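You operate a simulated robot arm through the tools that you are given. There is no shell and no other tool. Be economical: measure what you need, move in short steps, check, and stop when the job is done.

Carry out the task below with a simulated robot arm. There is one attempt and no reset: what you move stays moved.

TASK
Put one of the shoe trees from the top of the patchwork quilt on top of the silver tray.
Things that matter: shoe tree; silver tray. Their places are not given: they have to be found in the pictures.

It is judged by the outcome, as a careful person would: the job done as asked, and still so three seconds after it is handed in. It fails if anything else is knocked over, pushed out of place, dropped, spilled or broken.

THE ROBOT
A 7-joint arm with a two-finger parallel gripper, fixed in place. Base frame: the origin is at the foot of the arm, x ahead of it, y to its left, z up; the work surface is at about z = 0. Lengths are in m, angles in rad, forces in N, time in s.
With the tool pointing down near the work surface it reaches from about 0.24 to 0.62 m from the base axis. Its first joint turns from -1.152 to 1.152 rad. Payload 2.6 kg.
Tool frame: the origin (TCP) lies between the finger pads and is the grasp point; the fingertips stand 0.03 m ahead of it; z points along the fingers, y is the line along which they close. The gripper opens to 0.094 m. The fingers are 0.028 m wide and 0.01 m thick; the gripper's body (0.05 by 0.096 m) begins 0.055 m behind the TCP.
Orientation is told as [roll, pitch, yaw] about the base's x, y, z axes, in that order, counted from this pose: with the fingers straight down and closing along the base's y, the tool's x points along the base's -x, its y along +y and its z along -z.

THE INTERFACE
- The arm moves only by the tool servo_tool. Its argument "motion" is a list of rows, each an object of numbers (a shift or turn left out is 0, a gripper value left out holds the last): "x", "y", "z": the shift along the tool's x, y, z in m; "wx", "wy", "wz": the turn, a rotation vector about the tool's x, y, z in rad; "jaw": the opening, from 0 (shut) to 1 (fully open). In form: [{"x": .., "y": .., "z": .., "wx": .., "wy": .., "wz": .., "jaw": ..}, ...]. A call has 1 to 10 rows; each row shifts and turns the commanded pose from where the row before left it, along the tool's axes as they then stand. A row lasts 0.2 s, in which the tool goes at most 0.05 m and 0.15 rad; a call with a longer step from one row to the next is refused whole, and so is a gripper value outside its range. A pose out of reach is approached as far as the arm can. The call stops where the force on the tool passes 40 N (or 10 N more than at its start, if that is more) or the arm is blocked; 0.2 s more then pass. The fingers move at their own pace (about 0.072 m/s each) and stop on an object; they squeeze with about 25 N. The grip force told is the motor's: it shows also when the fingers shut on nothing. Time passes only in rows, and 0.2 s behind the last, so rows that do not move let the fingers close. It gives the time, the measured TCP pose, the force on the tool (base axes), the opening and the grip force at its end, in the units of the frame above (readings bear some noise), and new pictures: "show" is both (left out), scene, wrist or none.
- Cameras (640 x 400 px; columns grow to the right, rows downward): "scene" is fixed at [0.0313, 0.445, 0.5392]; the picture's right is [-0.74, -0.68, 0.00], its down [-0.52, 0.57, -0.64] and it looks along [0.43, -0.47, -0.77] (base axes); focal length 243 px, centre (320, 200). "wrist" rides on the gripper at [-0.037, 0, -0.058] in the tool frame; the picture's right is [0.00, -1.00, 0.00], its down [0.97, 0.00, -0.24] and it looks along [0.24, 0.00, 0.97] (tool axes); focal length 218 px, centre (320, 200).
- probe_pixels(camera, pixels): for up to 12 pixels [column, row] of the newest picture of that camera ("zoom" is the newest enlarged one), the place [x, y, z] in the base frame of the surface seen there, good to about 0.002 m. No time passes.
- close_up(camera, box): a new picture of the part [left, top, right, bottom] of that camera's present view, enlarged. No time passes.
- hand_in(): hands the job in; it is judged then, once.

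Work in short steps. Measure before you move; look again where a grasp or a placing could have gone wrong, and mend it. You have 60 turns and 120 pictures in all, the two below and enlarged ones among them. Open the gripper and draw the arm clear of the work before you hand the job in, unless the task says otherwise; then end with one line.

The tools are called after ">>>" as name(argument=value, ...) on one line, values as JSON. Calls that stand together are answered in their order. servo_tool: Moves the arm, as the interface text tells. Its arguments: {"type":"object","properties":{"motion":{"type":"array","items":{"type":"object","properties":{"x":{"type":"number"},"y":{"type":"number"},"z":{"type":"number"},"wx":{"type":"number"},"wy":{"type":"number"},"wz":{"type":"number"},"jaw":{"type":"number"}}}},"show":{"type":"string","enum":["both","scene","wrist","none"]}},"required":["motion"]} The other tools are called the same way: probe_pixels (camera, pixels) gives the place of the surface under pixels of a picture; close_up (camera, box) takes an enlarged picture of a part of a camera's view; hand_in () hands the job in.

At the start:

```text
time: 0.0
position: [0.3413, 0.1189, 0.2898]
orientation: [0.001, 0.001, 0.0]
ft_force: [0.0, 0.5, -0.2]
gripper_width: 0.0942
gripper_force: 0.1
```

scene: 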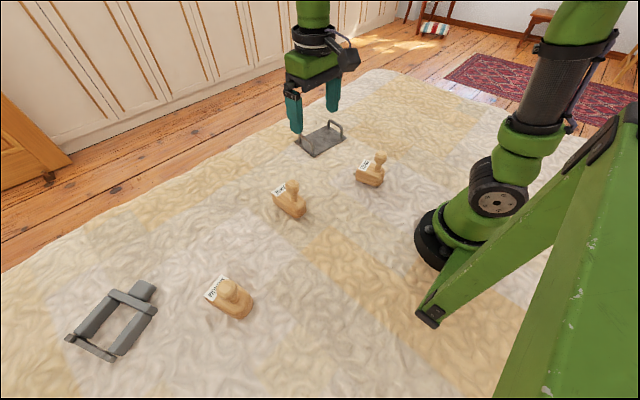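
wrist: 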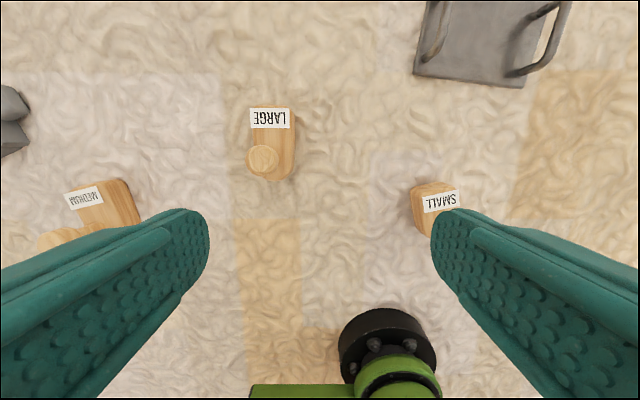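

Three wooden pieces (labels LARGE, SMALL, MEDIUM) and a grey tray with handles near (320,140) are visible. I take close-ups for measuring.

>>> close_up(camera="scene", box=[240, 100, 400, 230])

>>> close_up(camera="wrist", box=[220, 0, 600, 240])

>>> probe_pixels(camera="wrist", pixels=[[262, 158], [270, 118], [285, 160], [273, 108], [280, 181], [252, 130], [296, 130], [230, 160], [480, 40], [418, 73], [522, 85], [460, 8]])

>>> probe_pixels(camera="scene", pixels=[[320, 140], [316, 155], [345, 138], [298, 142], [325, 127], [290, 190], [292, 205], [280, 193], [378, 161], [342, 124], [301, 136]])

```text
3.08 times, centred on (320, 165) of scene
```

zoom: 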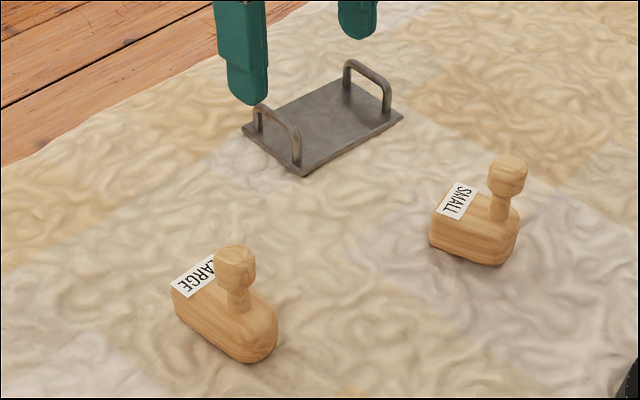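

```text
1.67 times, centred on (410, 120) of wrist
```

zoom: 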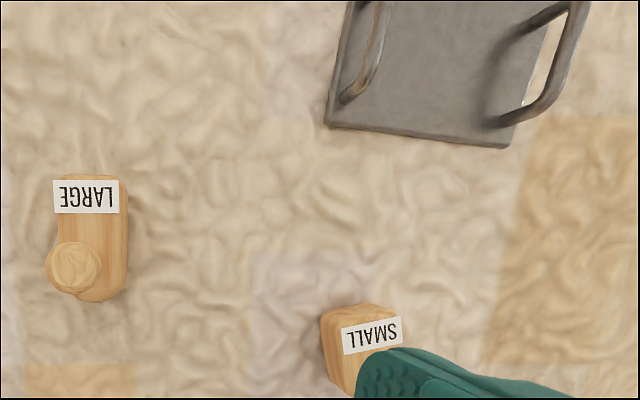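

```text
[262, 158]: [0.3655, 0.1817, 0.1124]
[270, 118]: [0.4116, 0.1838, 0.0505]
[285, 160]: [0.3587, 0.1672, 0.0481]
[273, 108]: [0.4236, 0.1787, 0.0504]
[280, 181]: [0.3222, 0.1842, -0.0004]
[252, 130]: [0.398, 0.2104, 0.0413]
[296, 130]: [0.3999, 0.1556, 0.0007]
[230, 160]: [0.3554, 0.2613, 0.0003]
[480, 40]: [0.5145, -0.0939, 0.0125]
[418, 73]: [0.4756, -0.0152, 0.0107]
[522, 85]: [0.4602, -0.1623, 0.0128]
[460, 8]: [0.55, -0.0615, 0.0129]
```

```text
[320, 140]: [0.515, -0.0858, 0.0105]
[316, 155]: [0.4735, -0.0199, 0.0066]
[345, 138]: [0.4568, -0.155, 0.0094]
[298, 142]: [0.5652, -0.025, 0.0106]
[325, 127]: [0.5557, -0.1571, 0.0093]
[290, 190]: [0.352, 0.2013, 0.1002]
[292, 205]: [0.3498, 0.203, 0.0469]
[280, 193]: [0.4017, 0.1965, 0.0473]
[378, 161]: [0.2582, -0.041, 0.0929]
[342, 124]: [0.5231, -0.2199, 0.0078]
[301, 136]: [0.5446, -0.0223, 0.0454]
```

LARGE stands at about (0.38, 0.187) with its knob top at z≈0.112 and body top at z≈0.05, long along x. I move over it for a better look.

>>> servo_tool(motion=[{"x": -0.017, "y": 0.034}, {"x": -0.017, "y": 0.034}, {"z": 0.03}])

>>> close_up(camera="wrist", box=[220, 80, 420, 280])

>>> close_up(camera="scene", box=[250, 160, 330, 230])

```text
time: 0.8
position: [0.3759, 0.1888, 0.2588]
orientation: [0.001, -0.002, 0.0]
ft_force: [-0.5, 0.7, -0.3]
gripper_width: 0.094
gripper_force: 0.0
```

scene: 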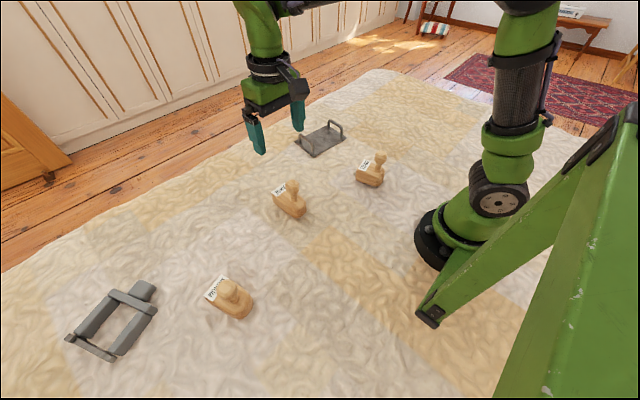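
wrist: 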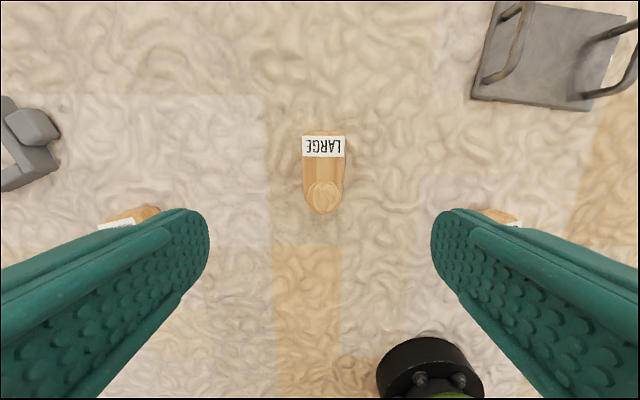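

```text
2.00 times, centred on (320, 180) of wrist
```

zoom: 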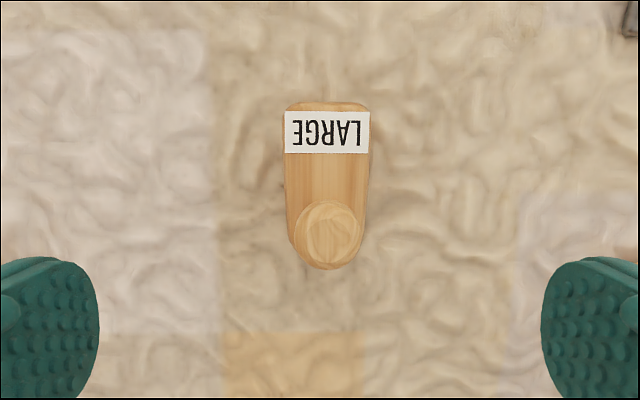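

```text
5.71 times, centred on (290, 195) of scene
```

zoom: 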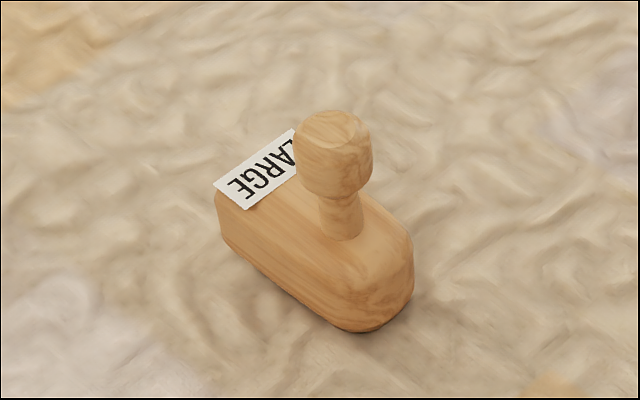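

Object sits at wrist (324,170). I probe its edges.

>>> probe_pixels(camera="wrist", pixels=[[305, 165], [343, 165], [324, 170], [324, 133], [324, 183], [324, 195], [309, 195], [338, 195], [324, 212], [305, 150], [343, 150]])

>>> probe_pixels(camera="zoom", pixels=[[330, 117], [335, 180], [300, 150], [365, 150], [340, 225], [345, 310], [225, 215], [400, 270], [300, 270]])

```text
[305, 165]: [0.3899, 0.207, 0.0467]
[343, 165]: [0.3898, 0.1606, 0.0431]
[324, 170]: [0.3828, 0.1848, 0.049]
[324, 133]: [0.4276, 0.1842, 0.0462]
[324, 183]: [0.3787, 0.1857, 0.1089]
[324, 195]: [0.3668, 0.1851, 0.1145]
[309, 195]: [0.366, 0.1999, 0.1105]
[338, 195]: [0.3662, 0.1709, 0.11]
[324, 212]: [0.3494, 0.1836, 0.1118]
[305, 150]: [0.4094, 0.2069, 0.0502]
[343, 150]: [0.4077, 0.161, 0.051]
```

```text
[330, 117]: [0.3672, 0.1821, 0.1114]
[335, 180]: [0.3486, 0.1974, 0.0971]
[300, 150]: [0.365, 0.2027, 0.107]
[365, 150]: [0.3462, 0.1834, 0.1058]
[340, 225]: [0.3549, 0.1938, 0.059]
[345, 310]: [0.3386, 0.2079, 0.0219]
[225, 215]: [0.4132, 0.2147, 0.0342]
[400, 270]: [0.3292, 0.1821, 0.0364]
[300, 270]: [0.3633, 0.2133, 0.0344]
```

Body: x 0.328–0.430, y≈0.16–0.213, top 0.05; knob top 0.115. I'll straddle the knob and grip the body's upper sides with TCP at z≈0.065 (gripper body stays above the knob).

>>> servo_tool(motion=[{"x": -0.002, "y": -0.002, "z": 0.045}, {"z": 0.045}, {"z": 0.04}, {"z": 0.03}, {"z": 0.018}, {"z": 0.014}])

>>> close_up(camera="scene", box=[240, 130, 340, 230])

```text
time: 2.2
position: [0.3767, 0.1856, 0.0676]
orientation: [0.002, -0.001, -0.002]
ft_force: [-0.8, 0.7, -0.5]
gripper_width: 0.0938
gripper_force: 0.1
```

scene: 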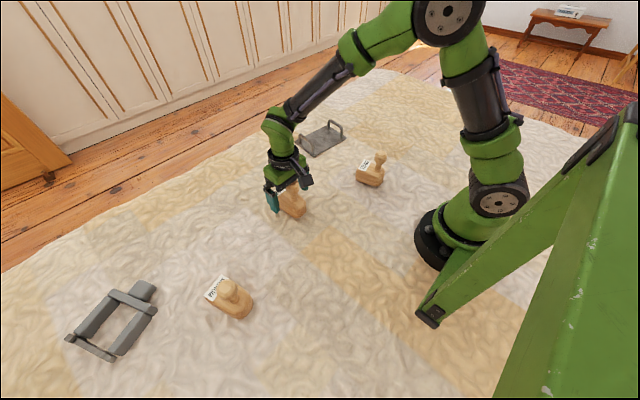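
wrist: 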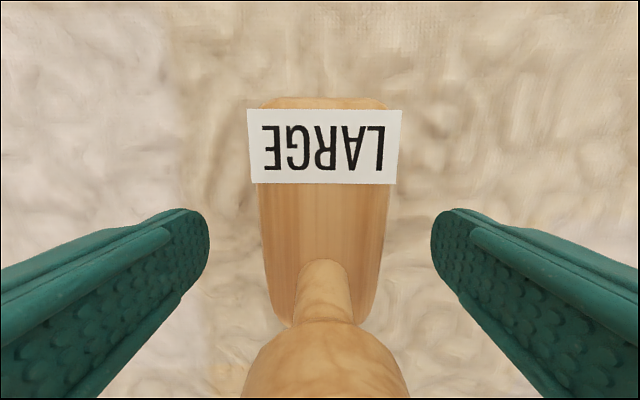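

```text
4.00 times, centred on (290, 180) of scene
```

zoom: 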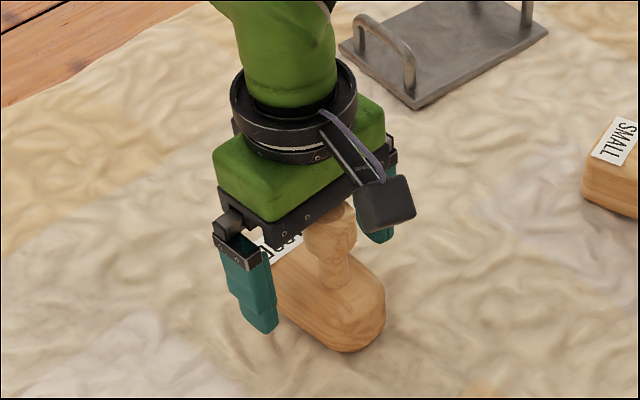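

The fingers straddle the body well. I go 3 mm lower and close.

>>> servo_tool(motion=[{"z": 0.003}, {"jaw": 0.0}, {"jaw": 0.0}, {"jaw": 0.0}, {"jaw": 0.0}])

```text
time: 3.4
position: [0.3774, 0.1865, 0.0644]
orientation: [0.0, 0.0, 0.001]
ft_force: [0.2, -0.8, -1.1]
gripper_width: 0.0556
gripper_force: 24.9
```

scene: 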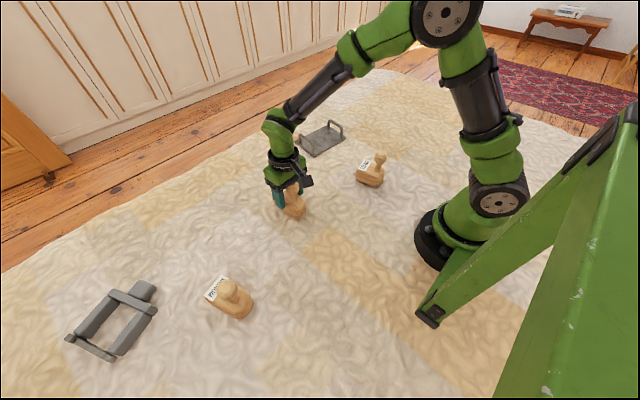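
wrist: 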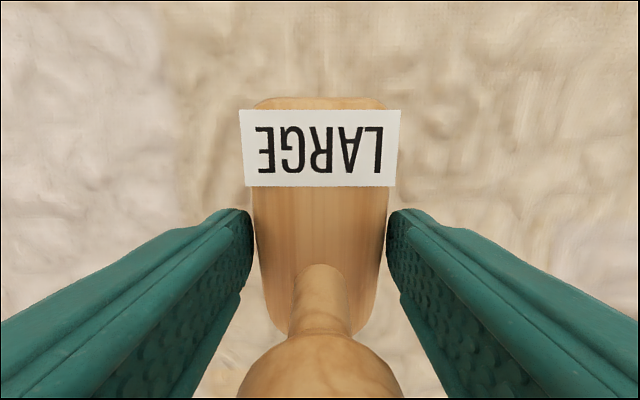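

Gripped at 0.0556 with 25 N. I lift gently.

>>> servo_tool(motion=[{"z": -0.015}, {"z": -0.025}, {"z": -0.035}, {"z": -0.035}, {"z": 0}])

>>> close_up(camera="scene", box=[230, 100, 350, 220])

```text
time: 4.6
position: [0.3751, 0.1874, 0.1751]
orientation: [-0.001, -0.001, -0.002]
ft_force: [0.3, 0.1, -2.1]
gripper_width: 0.0553
gripper_force: 25.6
```

scene: 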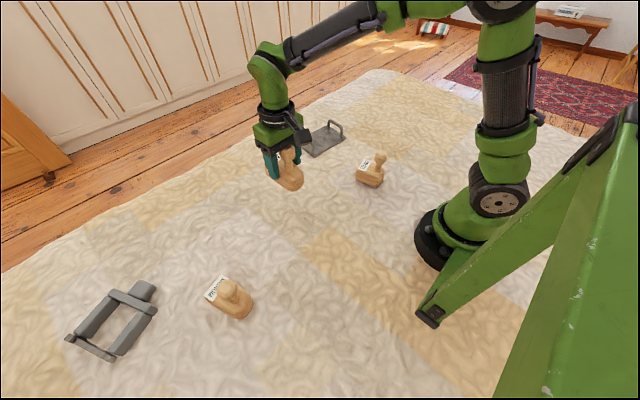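
wrist: 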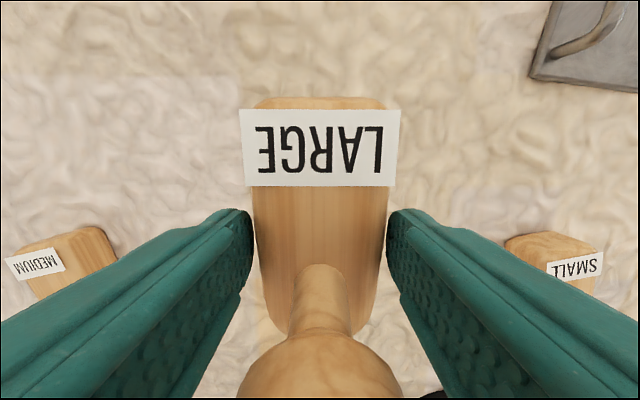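

```text
3.33 times, centred on (290, 160) of scene
```

zoom: 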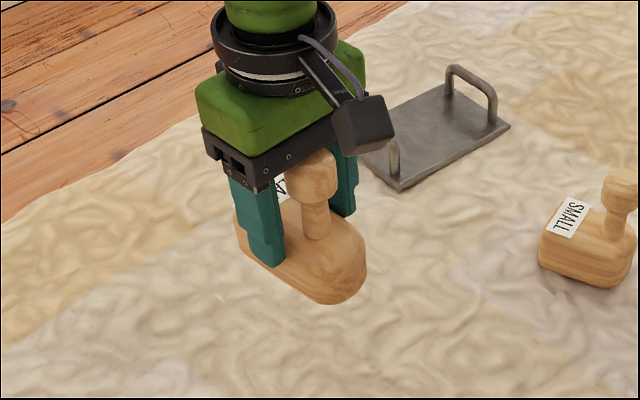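

Held level. I carry it toward the tray, stopping short so the wrist camera sees the tray.

>>> servo_tool(motion=[{"x": -0.007, "y": -0.025}, {"x": -0.007, "y": -0.04}, {"x": -0.007, "y": -0.042}, {"x": -0.007, "y": -0.042}, {"x": -0.007, "y": -0.042}, {"x": -0.007, "y": -0.042}, {"x": -0.007, "y": -0.03}, {"y": -0.014}])

>>> close_up(camera="scene", box=[270, 80, 380, 180])

```text
time: 6.4
position: [0.4265, -0.0902, 0.1732]
orientation: [0.0, 0.0, 0.0]
ft_force: [-0.8, 0.9, -2.2]
gripper_width: 0.0556
gripper_force: 24.9
```

scene: 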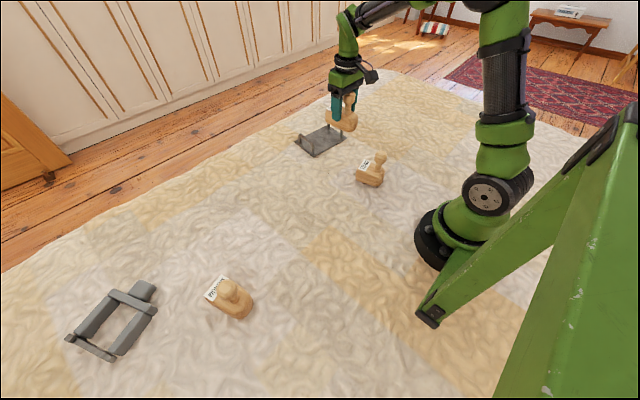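
wrist: 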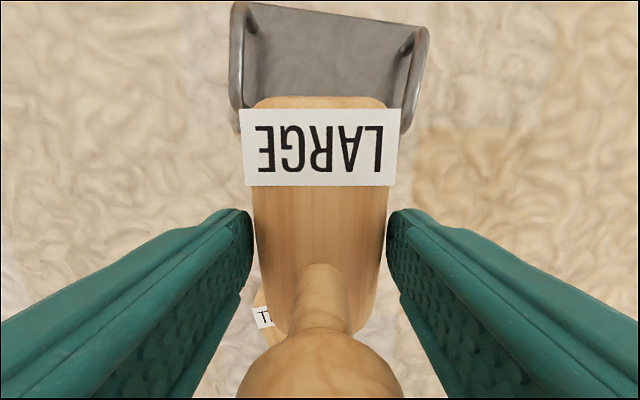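

```text
4.00 times, centred on (325, 130) of scene
```

zoom: 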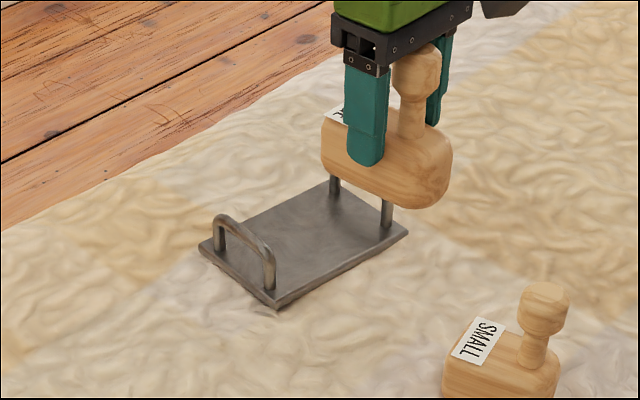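

Tray now clearly visible; I probe its corners and handles.

>>> probe_pixels(camera="zoom", pixels=[[204, 245], [276, 301], [403, 232], [328, 186], [222, 246], [268, 286], [385, 224], [300, 240], [245, 222]])

>>> probe_pixels(camera="wrist", pixels=[[252, 6], [421, 30], [335, 18], [235, 60], [422, 70], [244, 90], [404, 90], [402, 50], [252, 30]])

```text
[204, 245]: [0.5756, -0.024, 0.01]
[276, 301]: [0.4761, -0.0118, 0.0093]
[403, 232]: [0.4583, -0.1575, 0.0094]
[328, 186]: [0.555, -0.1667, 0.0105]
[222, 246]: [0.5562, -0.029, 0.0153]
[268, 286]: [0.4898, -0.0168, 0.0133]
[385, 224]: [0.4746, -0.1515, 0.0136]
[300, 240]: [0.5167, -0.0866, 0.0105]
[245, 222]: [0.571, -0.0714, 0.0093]
```

```text
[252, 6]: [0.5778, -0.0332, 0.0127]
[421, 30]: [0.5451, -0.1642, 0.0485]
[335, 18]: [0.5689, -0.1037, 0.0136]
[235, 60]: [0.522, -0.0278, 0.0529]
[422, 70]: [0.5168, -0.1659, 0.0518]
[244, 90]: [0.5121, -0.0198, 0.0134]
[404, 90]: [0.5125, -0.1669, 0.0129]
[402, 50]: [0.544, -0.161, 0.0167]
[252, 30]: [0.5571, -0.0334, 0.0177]
```

Tray centre is (0.517, -0.091), top z≈0.012, turned −0.12 rad, handles at ±0.065 from centre. I move over it and match its turn.

>>> servo_tool(motion=[{"x": -0.025}, {"x": -0.035}, {"x": -0.028, "y": -0.001}, {"wz": 0.06}, {"wz": 0.06}, {"z": 0.03}, {"z": 0}])

>>> close_up(camera="scene", box=[270, 80, 370, 170])

```text
time: 8.0
position: [0.5141, -0.0918, 0.144]
orientation: [0.001, 0.0, -0.12]
ft_force: [-0.2, 0.1, -1.0]
gripper_width: 0.0557
gripper_force: 25.1
```

scene: 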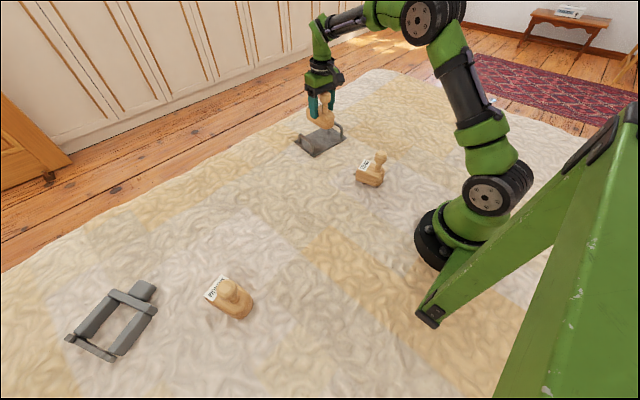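
wrist: 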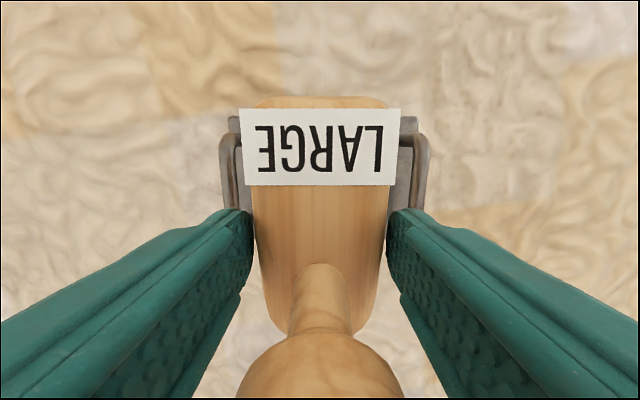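

```text
4.44 times, centred on (320, 125) of scene
```

zoom: 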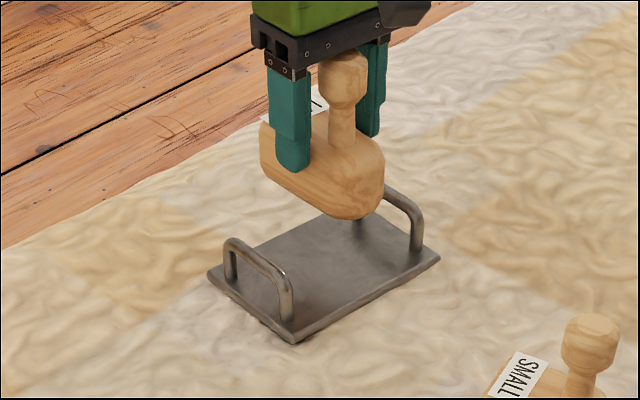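

Aligned between the handles. I lower to just above the tray.

>>> servo_tool(motion=[{"z": 0.025}, {"z": 0.02}, {"z": 0.012}, {"z": 0.004}, {"z": 0}])

>>> close_up(camera="scene", box=[280, 90, 360, 170])

```text
time: 9.2
position: [0.5137, -0.0922, 0.083]
orientation: [0.0, 0.0, -0.12]
ft_force: [0.1, -0.5, -1.0]
gripper_width: 0.0558
gripper_force: 25.0
```

scene: 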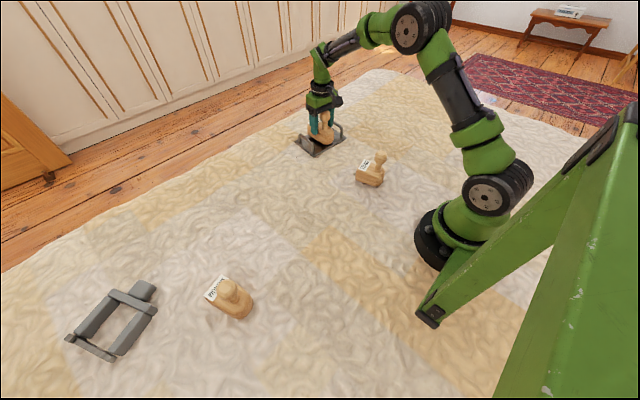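
wrist: 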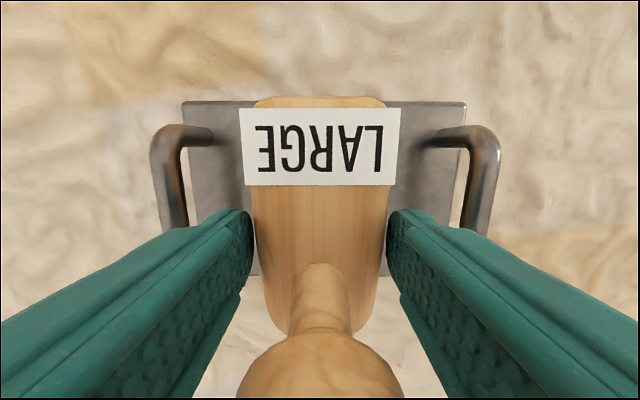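

```text
5.00 times, centred on (320, 130) of scene
```

zoom: 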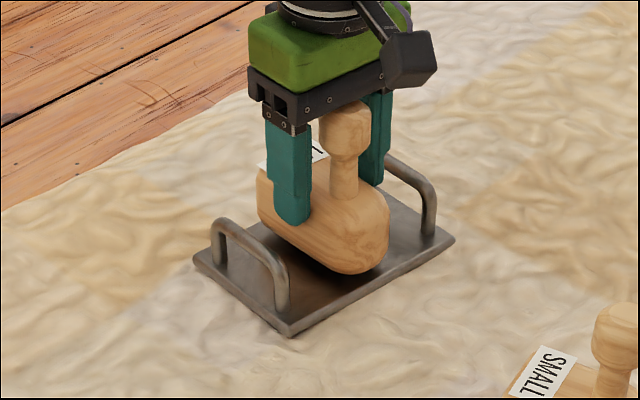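

Centred. I lower in small steps until contact.

>>> servo_tool(motion=[{"z": 0.002}, {"z": 0.0015}, {"z": 0.001}, {"z": 0.0}], show="none")

```text
time: 10.2
position: [0.5146, -0.0922, 0.0789]
orientation: [0.0, 0.0, -0.121]
ft_force: [0.1, 0.7, -1.8]
gripper_width: 0.0556
gripper_force: 25.1
```

>>> servo_tool(motion=[{"z": 0.001}, {"z": 0.001}, {"z": 0.0}], show="none")

```text
time: 11.0
position: [0.5141, -0.0916, 0.0779]
orientation: [0.001, -0.003, -0.121]
ft_force: [-2.8, -0.5, 5.9]
gripper_width: 0.0554
gripper_force: 25.0
```

The force rose to about 6 N upward: it rests on the tray. I open only partly (to about 0.075 m) to stay clear of the handles.

>>> servo_tool(motion=[{"jaw": 0.7}, {"jaw": 0.78}, {"jaw": 0.78}])

>>> close_up(camera="scene", box=[280, 90, 360, 170])

```text
time: 11.8
position: [0.5146, -0.0911, 0.0777]
orientation: [-0.002, 0.001, -0.12]
ft_force: [-1.0, 0.2, 0.0]
gripper_width: 0.0733
gripper_force: 0.1
```

scene: 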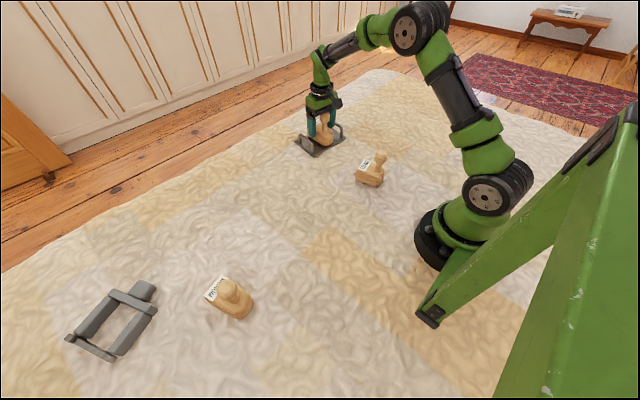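
wrist: 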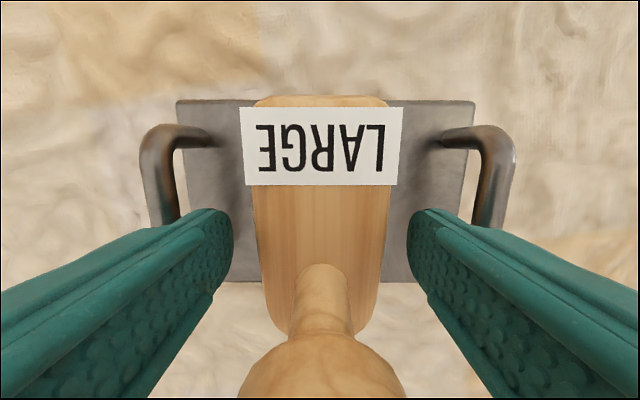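

```text
5.00 times, centred on (320, 130) of scene
```

zoom: 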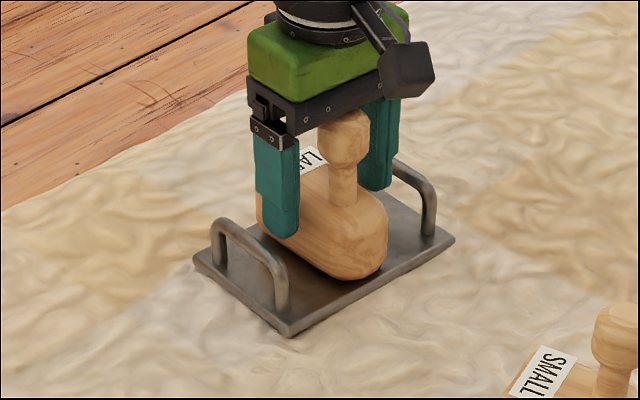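

Released, flat on the tray with the fingers clear on both sides. I rise straight up and draw back.

>>> servo_tool(motion=[{"z": -0.015}, {"z": -0.03}, {"z": -0.04}, {"z": -0.045}, {"z": -0.04}, {"x": 0.04, "z": -0.01}, {"x": 0.045}, {"x": 0.045}])

>>> close_up(camera="scene", box=[270, 90, 390, 190])

```text
time: 13.6
position: [0.384, -0.0746, 0.2562]
orientation: [0.0, 0.001, -0.12]
ft_force: [-0.4, 0.0, -0.6]
gripper_width: 0.0731
gripper_force: 0.0
```

scene: 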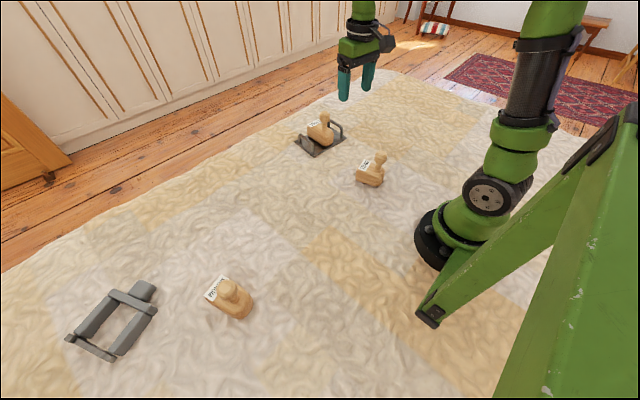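
wrist: 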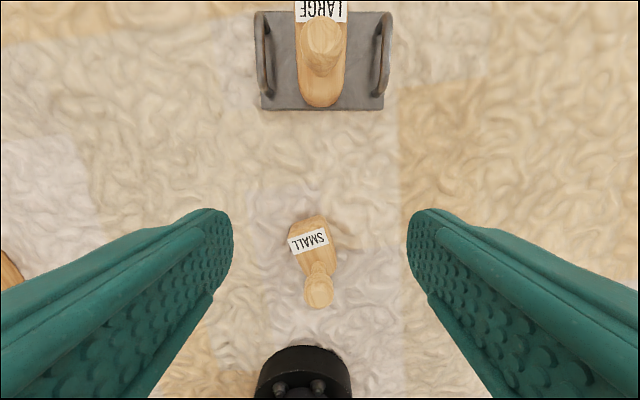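

```text
4.00 times, centred on (330, 140) of scene
```

zoom: 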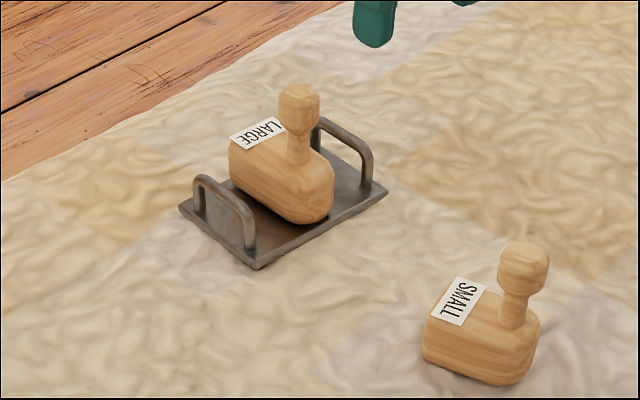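

The tree stands stably on the tray and the rest is undisturbed. I open the gripper fully, then hand in.

>>> servo_tool(motion=[{"jaw": 1.0}, {"jaw": 1.0}], show="none")

>>> hand_in()

```text
time: 14.2
position: [0.3838, -0.0762, 0.257]
orientation: [-0.001, -0.001, -0.121]
ft_force: [-0.3, -0.5, -0.3]
gripper_width: 0.0939
gripper_force: 0.0
```

```text
The job is handed in.
```

The shoe tree labelled LARGE is standing on the silver tray between its handles; nothing else was disturbed, the arm is clear with its gripper open, and the job is handed in.
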